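You operate a simulated robot arm through the tools that you are given. There is no shell and no other tool. Be economical: measure what you need, move in short steps, check, and stop when the job is done.

Carry out the task below with a simulated robot arm. There is one attempt and no reset: what you move stays moved.

TASK
Open the upper white drawer.

It is judged by the outcome, as a careful person would: the job done as asked, and still so three seconds after it is handed in. It fails if anything else is knocked over, pushed out of place, dropped, spilled or broken.

THE ROBOT
A 7-joint arm with a two-finger parallel gripper, fixed in place. Base frame: the origin is at the foot of the arm, x ahead of it, y to its left, z up. Lengths are in m, angles in degrees, forces in N, time in s.
With the tool pointing down near the work surface it reaches from about 0.24 to 0.68 m from the base axis. Its first joint turns from -66.0 to 66.0 degrees. Payload 2.4 kg.
Tool frame: the origin (TCP) lies between the finger pads and is the grasp point; the fingertips stand 0.03 m ahead of it; z points along the fingers, y is the line along which they close. The gripper opens to 0.094 m. The fingers are 0.028 m wide and 0.01 m thick; the gripper's body (0.05 by 0.096 m) begins 0.055 m behind the TCP.
Orientation is told as [roll, pitch, yaw] about the base's x, y, z axes, in that order, counted from this pose: with the fingers straight down and closing along the base's y, the tool's x points along the base's -x, its y along +y and its z along -z.

THE INTERFACE
- The arm moves only by the tool move_arm. Its argument "commands" is a list of rows, each an object (a shift or turn left out is 0, a gripper value left out holds the last) with "turn": the turn, a rotation vector about the base's x, y, z in degrees, a list of three; "translation": the shift along the base's x, y, z in m, a list of three; "gripper": the gripper command, from -1 (shut) to 1 (fully open), values between in proportion. In form: [{"turn": [ax, ay, az], "translation": [tx, ty, tz], "gripper": gripper}, ...]. A call has 1 to 8 rows; each row is the pose to reach, as a shift and turn from the pose commanded when the call began. A row lasts 0.2 s, in which the tool goes at most 0.05 m and 8.6 degrees; a call with a longer step from one row to the next is refused whole, and so is a gripper value outside its range. A pose out of reach is approached as far as the arm can. The call stops where the force on the tool passes 40 N (or 10 N more than at its start, if that is more) or the arm is blocked; 0.2 s more then pass. The fingers move at their own pace (about 0.153 m/s each) and stop on an object; they squeeze with about 43 N. The grip force told is the motor's: it shows also when the fingers shut on nothing. Time passes only in rows, and 0.2 s behind the last, so rows that repeat a pose let the fingers close. It gives the time, the measured TCP pose, the force on the tool (base axes), the opening and the grip force at its end, in the units of the frame above (readings bear some noise).
- Cameras (640 x 400 px; columns grow to the right, rows downward): "scene" is fixed at [0.0485, 0.4887, 1.4381]; the picture's right is [-0.58, -0.81, 0.00], its down [-0.51, 0.36, -0.78] and it looks along [0.64, -0.45, -0.62] (base axes); focal length 309 px, centre (320, 200). "wrist" rides on the gripper at [-0.037, 0, -0.058] in the tool frame; the picture's right is [0.00, -1.00, 0.00], its down [0.97, 0.00, -0.24] and it looks along [0.24, 0.00, 0.97] (tool axes); focal length 218 px, centre (320, 200).
- get_image(camera): a new picture of that camera. No time passes.
- point_at(camera, pixels): for up to 12 pixels [column, row] of the newest picture of that camera ("zoom" is the newest enlarged one), the place [x, y, z] in the base frame of the surface seen there, good to about 0.002 m. No time passes.
- enlarge(camera, box): a new picture of the part [left, top, right, bottom] of that camera's present view, enlarged. No time passes.
- finish_job(): hands the job in; it is judged then, once.

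Work in short steps. Measure before you move; look again where a grasp or a placing could have gone wrong, and mend it. You have 60 turns and 30 pictures in all, the two below and enlarged ones among them. Open the gripper and draw the arm clear of the work before you hand the job in, unless the task says otherwise; then end with one line.

The tools are called as name(argument=value, ...) on one line, values as JSON. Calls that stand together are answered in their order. move_arm: Moves the arm, as the interface text tells. Its arguments: {"type":"object","properties":{"commands":{"type":"array","items":{"type":"object","properties":{"turn":{"type":"array","items":{"type":"number"}},"translation":{"type":"array","items":{"type":"number"}},"gripper":{"type":"number"}}}}},"required":["commands"]} The other tools are called the same way: get_image (camera) takes a picture; point_at (camera, pixels) gives the place of the surface under pixels of a picture; enlarge (camera, box) takes an enlarged picture of a part of a camera's view; finish_job () hands the job in.

At the start:

```text
clock: 0.0
tcp_pos: [0.2828, 0.1904, 1.071]
tcp_rot: [-0.1, -0.1, 0.0]
ft_force: [-0.4, -0.4, -0.4]
finger_gap: 0.0941
grasp_force: 0.1
```

scene: 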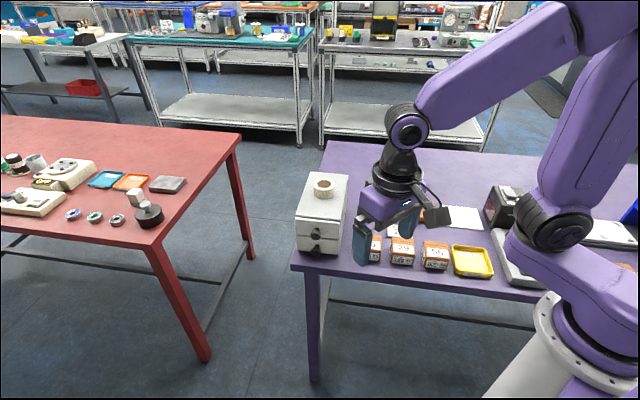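
wrist: 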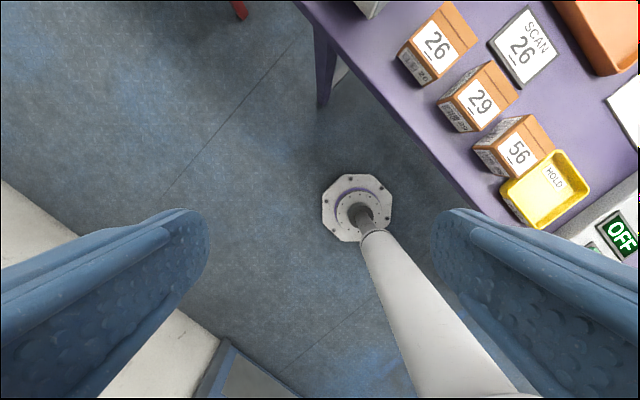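

The cabinet with two drawers is at about (320,215) in the scene picture; I enlarge it to see the handles.

enlarge(camera="scene", box=[270, 160, 400, 270])

```text
3.64 times, centred on (335, 215) of scene
```

zoom: 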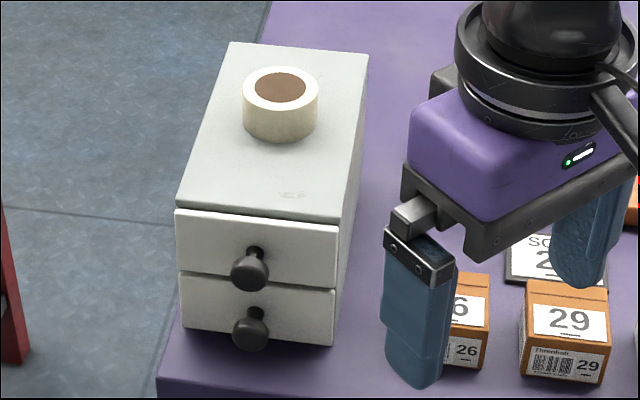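

point_at(camera="zoom", pixels=[[249, 272], [249, 333], [180, 212], [336, 228], [230, 45], [366, 56], [185, 325], [332, 342], [255, 250], [280, 75], [190, 260], [325, 275]])

```text
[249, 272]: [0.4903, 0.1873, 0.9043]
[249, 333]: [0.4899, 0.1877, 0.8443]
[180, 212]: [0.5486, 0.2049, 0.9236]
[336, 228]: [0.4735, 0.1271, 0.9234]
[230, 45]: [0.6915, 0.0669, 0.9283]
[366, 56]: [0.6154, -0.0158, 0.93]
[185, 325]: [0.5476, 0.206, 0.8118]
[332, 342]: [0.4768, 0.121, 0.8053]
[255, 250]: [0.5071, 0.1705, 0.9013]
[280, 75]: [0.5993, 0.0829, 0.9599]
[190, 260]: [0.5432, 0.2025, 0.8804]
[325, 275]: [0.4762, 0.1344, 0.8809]
```

The upper knob's front is at about (0.490, 0.187, 0.904), and the drawer face's outward normal is about (-0.71, 0.70). I go above the knob with the fingers turned -45° to straddle it.

move_arm(commands=[{"turn": [0, 0, -7.5], "translation": [0.035, 0, 0], "gripper": 0.4}, {"turn": [0, 0, -15], "translation": [0.07, 0, 0]}, {"turn": [0, 0, -22.5], "translation": [0.105, -0.002, 0]}, {"turn": [0, 0, -30], "translation": [0.14, -0.004, -0.01]}, {"turn": [0, 0, -37.5], "translation": [0.175, -0.006, -0.025]}, {"turn": [0, 0, -44], "translation": [0.209, -0.0065, -0.041]}, {"turn": [0, 0, -44], "translation": [0.209, -0.0065, -0.061]}, {"turn": [0, 0, -44], "translation": [0.209, -0.0065, -0.061]}])

get_image(camera="wrist")

enlarge(camera="scene", box=[270, 160, 400, 270])

```text
clock: 1.8
tcp_pos: [0.4926, 0.1853, 1.0084]
tcp_rot: [-0.1, 0.1, -44.1]
ft_force: [0.2, -1.0, 0.0]
finger_gap: 0.0658
grasp_force: 0.0
```

```text
26 pictures are left
```

wrist: 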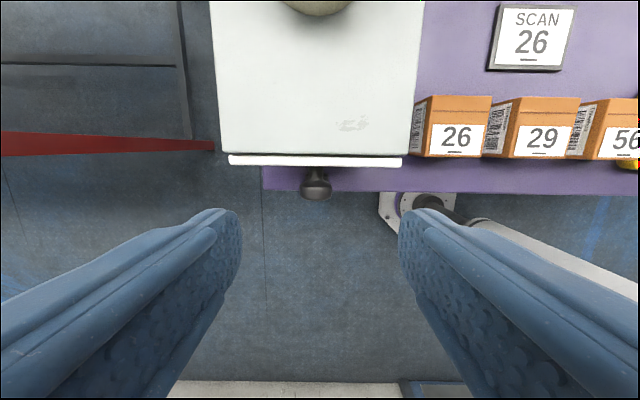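

```text
3.64 times, centred on (335, 215) of scene
```

zoom: 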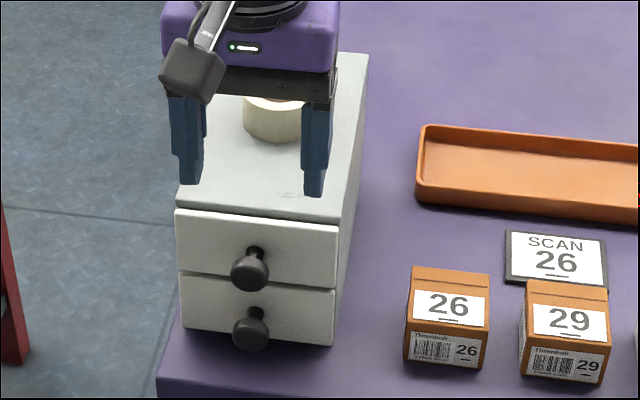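

The knob shows at (316,185) in the wrist picture; I measure it there.

point_at(camera="wrist", pixels=[[316, 174], [316, 182], [316, 194], [304, 185], [328, 185], [235, 164], [398, 166], [235, 152], [410, 152]])

```text
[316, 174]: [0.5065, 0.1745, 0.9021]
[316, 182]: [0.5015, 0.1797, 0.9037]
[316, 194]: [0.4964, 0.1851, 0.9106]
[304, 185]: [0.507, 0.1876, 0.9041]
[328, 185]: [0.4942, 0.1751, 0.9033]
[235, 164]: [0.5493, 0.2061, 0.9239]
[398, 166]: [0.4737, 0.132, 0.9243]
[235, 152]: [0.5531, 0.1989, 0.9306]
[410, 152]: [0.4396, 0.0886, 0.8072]
```

Knob head is centred near (0.498, 0.184, 0.904). I shift slightly and descend to straddle it, then check.

move_arm(commands=[{"translation": [0.003, 0.0005, -0.03]}, {"translation": [0.003, 0.0005, -0.06]}, {"translation": [0.003, 0.0005, -0.085]}, {"translation": [0.003, 0.0005, -0.098]}, {"translation": [0.003, 0.0005, -0.098]}])

get_image(camera="wrist")

enlarge(camera="scene", box=[270, 160, 400, 270])

```text
clock: 3.0
tcp_pos: [0.4957, 0.1873, 0.9106]
tcp_rot: [-0.1, 0.0, -44.1]
ft_force: [-0.3, 0.5, 0.9]
finger_gap: 0.0656
grasp_force: 0.1
```

```text
24 pictures are left
```

wrist: 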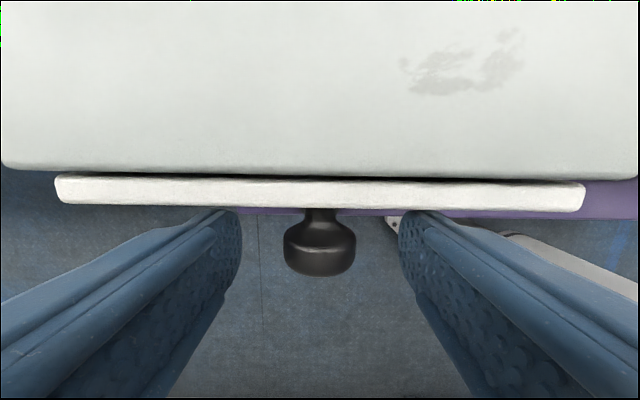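

```text
3.64 times, centred on (335, 215) of scene
```

zoom: 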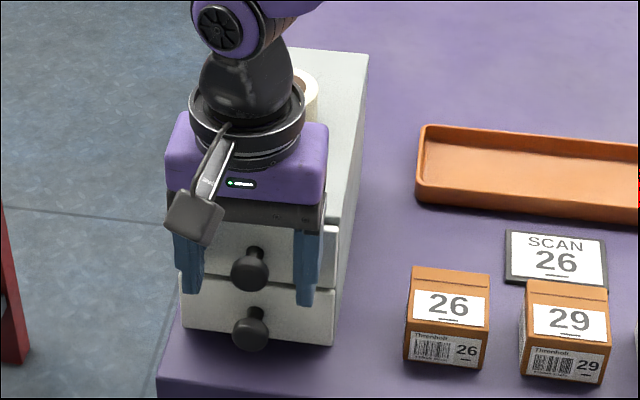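

The knob lies between the fingers, well centred (320,248). I close on it.

move_arm(commands=[{"gripper": -1}, {"gripper": -1}, {"gripper": -1}])

get_image(camera="wrist")

```text
clock: 3.8
tcp_pos: [0.4953, 0.1859, 0.9101]
tcp_rot: [0.0, 0.0, -43.9]
ft_force: [1.2, 1.9, -4.4]
finger_gap: 0.0249
grasp_force: 45.0
```

```text
22 pictures are left
```

wrist: 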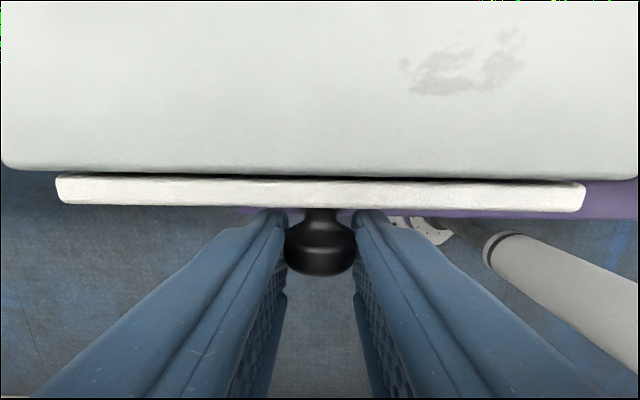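

The grip holds at 0.025 m. I pull along the normal slowly, 1.5 cm per row.

move_arm(commands=[{"translation": [-0.006, 0.006, 0]}, {"translation": [-0.013, 0.013, 0]}, {"translation": [-0.02, 0.0202, 0]}, {"translation": [-0.028, 0.0283, 0]}, {"translation": [-0.028, 0.0283, 0]}])

get_image(camera="wrist")

```text
clock: 5.0
tcp_pos: [0.4663, 0.2163, 0.9107]
tcp_rot: [0.0, 0.0, -43.9]
ft_force: [10.3, 10.7, -32.3]
finger_gap: 0.0248
grasp_force: 45.6
```

```text
21 pictures are left
```

wrist: 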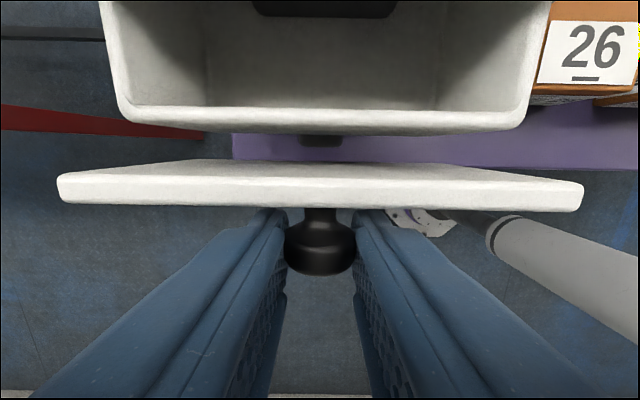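

The front panel seems separated from something behind it, and the force is -32 N in z; I look at the scene before going on.

enlarge(camera="scene", box=[250, 140, 410, 275])

```text
2.96 times, centred on (330, 208) of scene
```

zoom: 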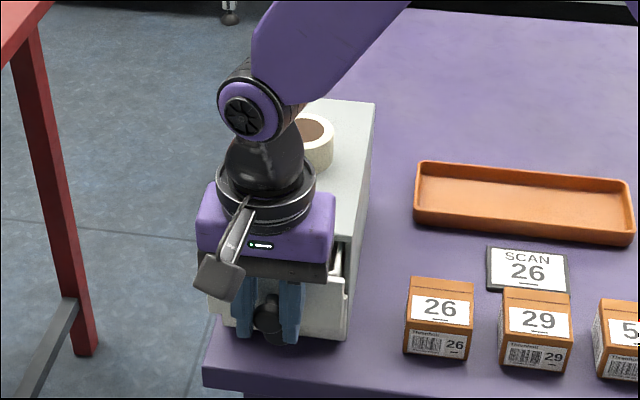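

point_at(camera="wrist", pixels=[[320, 170], [320, 190], [320, 120], [320, 80], [320, 30], [320, 8], [120, 60], [540, 60], [320, 140], [150, 60], [250, 145], [520, 30]])

get_image(camera="scene")

```text
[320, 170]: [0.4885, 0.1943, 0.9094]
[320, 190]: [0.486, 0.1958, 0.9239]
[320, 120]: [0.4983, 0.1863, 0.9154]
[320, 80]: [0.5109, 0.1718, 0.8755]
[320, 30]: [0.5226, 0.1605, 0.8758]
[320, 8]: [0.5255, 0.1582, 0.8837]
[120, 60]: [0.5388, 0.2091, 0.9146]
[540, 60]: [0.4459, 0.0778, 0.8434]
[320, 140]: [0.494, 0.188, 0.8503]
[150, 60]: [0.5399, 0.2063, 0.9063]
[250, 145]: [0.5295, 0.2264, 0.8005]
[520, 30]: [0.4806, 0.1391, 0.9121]
```

```text
19 pictures are left
```

scene: 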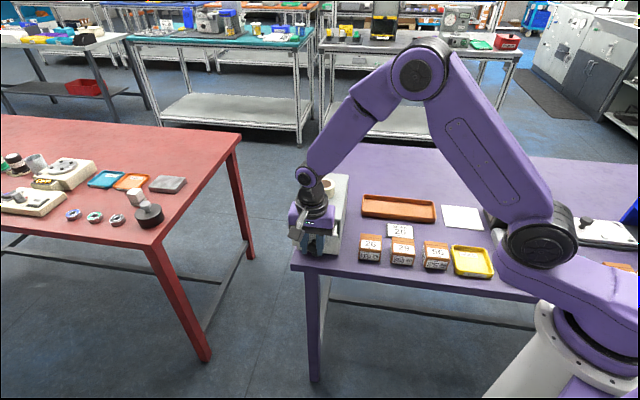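

The box rim sits at (0.498,0.186,0.915), having come out with the panel. The side and down forces are strain in the grip, so I release to relieve it and look.

move_arm(commands=[{"gripper": -0.2}, {"gripper": -0.2}])

get_image(camera="wrist")

```text
clock: 5.6
tcp_pos: [0.4658, 0.2137, 0.9117]
tcp_rot: [0.0, -0.1, -44.1]
ft_force: [-0.6, -1.0, -0.1]
finger_gap: 0.0376
grasp_force: 0.0
```

```text
18 pictures are left
```

wrist: 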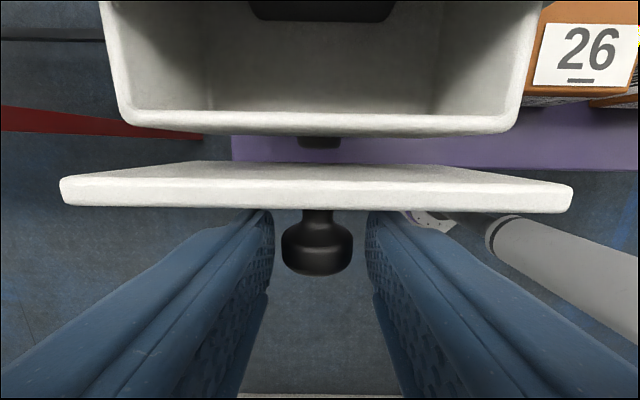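

Strain is gone, drawer and gap unchanged. I regrip and pull further with the direction corrected slightly to (-0.69, 0.724).

move_arm(commands=[{"gripper": -1}, {"gripper": -1}, {"translation": [-0.007, 0.0073, 0], "gripper": -1}, {"translation": [-0.014, 0.0147, 0]}, {"translation": [-0.021, 0.022, 0]}, {"translation": [-0.0276, 0.029, 0]}, {"translation": [-0.0276, 0.029, 0]}])

get_image(camera="wrist")

```text
clock: 7.2
tcp_pos: [0.4398, 0.2438, 0.9113]
tcp_rot: [0.1, 0.0, -44.0]
ft_force: [-1.6, -2.2, 9.2]
finger_gap: 0.0251
grasp_force: 45.0
```

```text
17 pictures are left
```

wrist: 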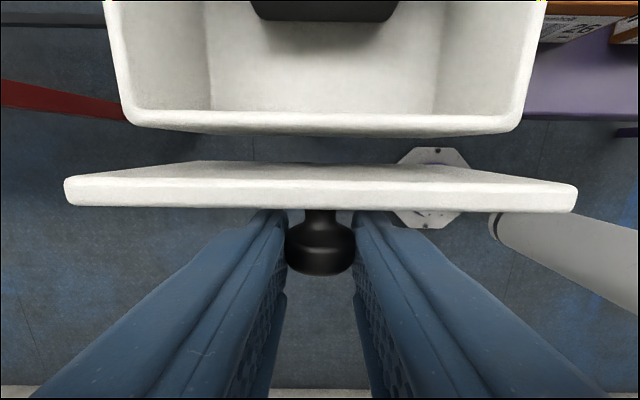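

The box follows the panel with the same gap, forces are low, about 8 cm open. I pull a further 3.5 cm gently.

move_arm(commands=[{"translation": [-0.006, 0.0062, 0]}, {"translation": [-0.012, 0.0124, 0]}, {"translation": [-0.018, 0.0187, 0]}, {"translation": [-0.024, 0.025, 0]}, {"translation": [-0.024, 0.025, 0]}])

get_image(camera="scene")

```text
clock: 8.4
tcp_pos: [0.4141, 0.2673, 0.9118]
tcp_rot: [-0.1, 0.1, -44.0]
ft_force: [-4.2, -4.2, 10.3]
finger_gap: 0.0253
grasp_force: 44.5
```

```text
16 pictures are left
```

scene: 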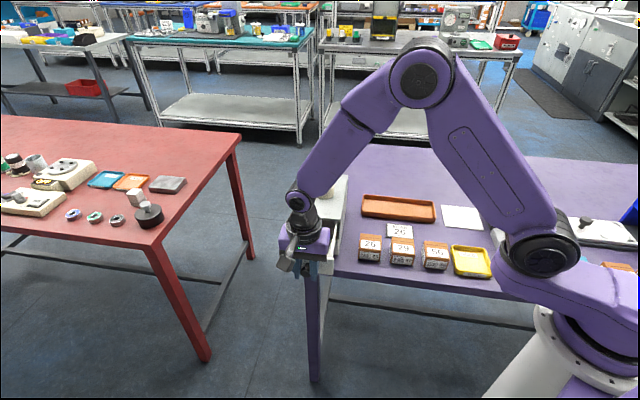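

The drawer is about 11.5 cm out. I release and rise straight up to look.

move_arm(commands=[{"gripper": 0.2}, {"gripper": 0.2}, {"translation": [-0.003, 0.003, 0.03]}, {"translation": [-0.003, 0.003, 0.07]}, {"translation": [-0.006, 0.006, 0.11]}, {"translation": [-0.03, 0.01, 0.14]}, {"translation": [-0.06, 0.01, 0.16]}, {"translation": [-0.1, 0.01, 0.17]}])

enlarge(camera="scene", box=[250, 150, 410, 285])

get_image(camera="wrist")

```text
clock: 10.2
tcp_pos: [0.3151, 0.2779, 1.0818]
tcp_rot: [0.0, 0.0, -44.1]
ft_force: [0.4, 0.2, -0.4]
finger_gap: 0.0563
grasp_force: 0.0
```

```text
2.96 times, centred on (330, 218) of scene
```

zoom: 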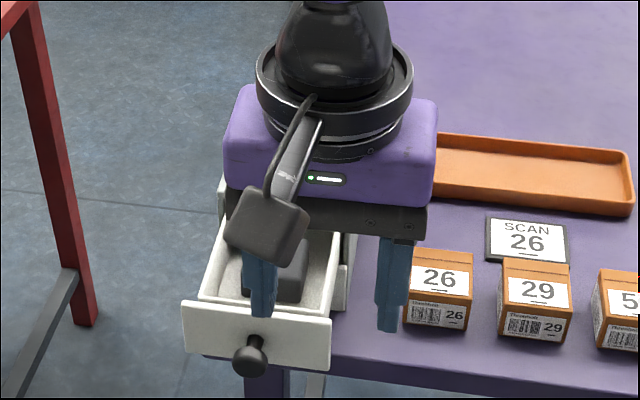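

```text
14 pictures are left
```

wrist: 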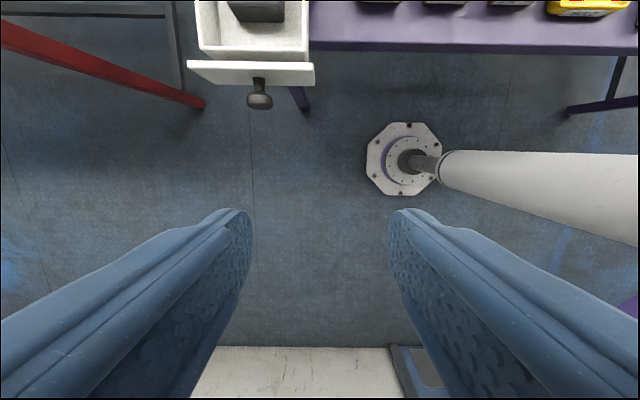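

The drawer is open with a black block inside. I draw the arm further away to check the cabinet and tape.

move_arm(commands=[{"translation": [0, -0.04, 0.01]}, {"translation": [0, -0.08, 0.02]}, {"translation": [0, -0.12, 0.02]}, {"translation": [0, -0.16, 0.02]}, {"translation": [0, -0.2, 0.02]}, {"translation": [0, -0.2, 0.02]}])

enlarge(camera="scene", box=[250, 150, 410, 285])

```text
clock: 11.6
tcp_pos: [0.3127, 0.0772, 1.1024]
tcp_rot: [0.0, 0.0, -44.0]
ft_force: [-0.8, 1.4, -0.1]
finger_gap: 0.0564
grasp_force: 0.0
```

```text
2.96 times, centred on (330, 218) of scene
```

zoom: 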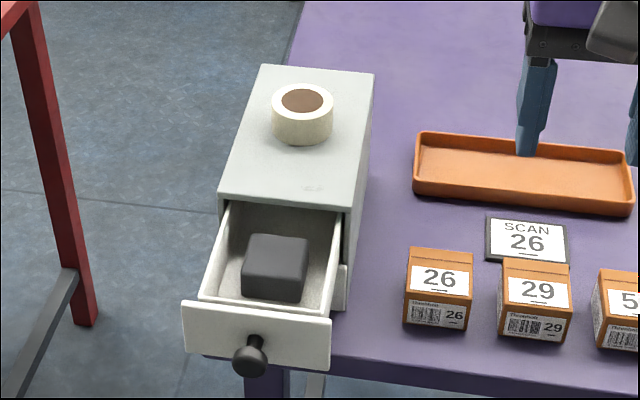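

I check that the cabinet and tape have not moved.

point_at(camera="zoom", pixels=[[263, 67], [373, 75], [222, 195], [303, 90], [257, 320], [348, 205]])

```text
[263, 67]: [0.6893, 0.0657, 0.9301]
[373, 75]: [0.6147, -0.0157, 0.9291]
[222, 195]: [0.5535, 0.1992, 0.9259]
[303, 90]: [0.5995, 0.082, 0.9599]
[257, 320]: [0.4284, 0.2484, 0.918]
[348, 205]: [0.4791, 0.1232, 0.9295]
```

The cabinet corners and the tape are where they were, and the drawer is about 11.5 cm out.

finish_job()

```text
The job is handed in.
```

The upper white drawer is open by about 11.5 cm; the cabinet and the tape on it did not move, and the arm is clear.
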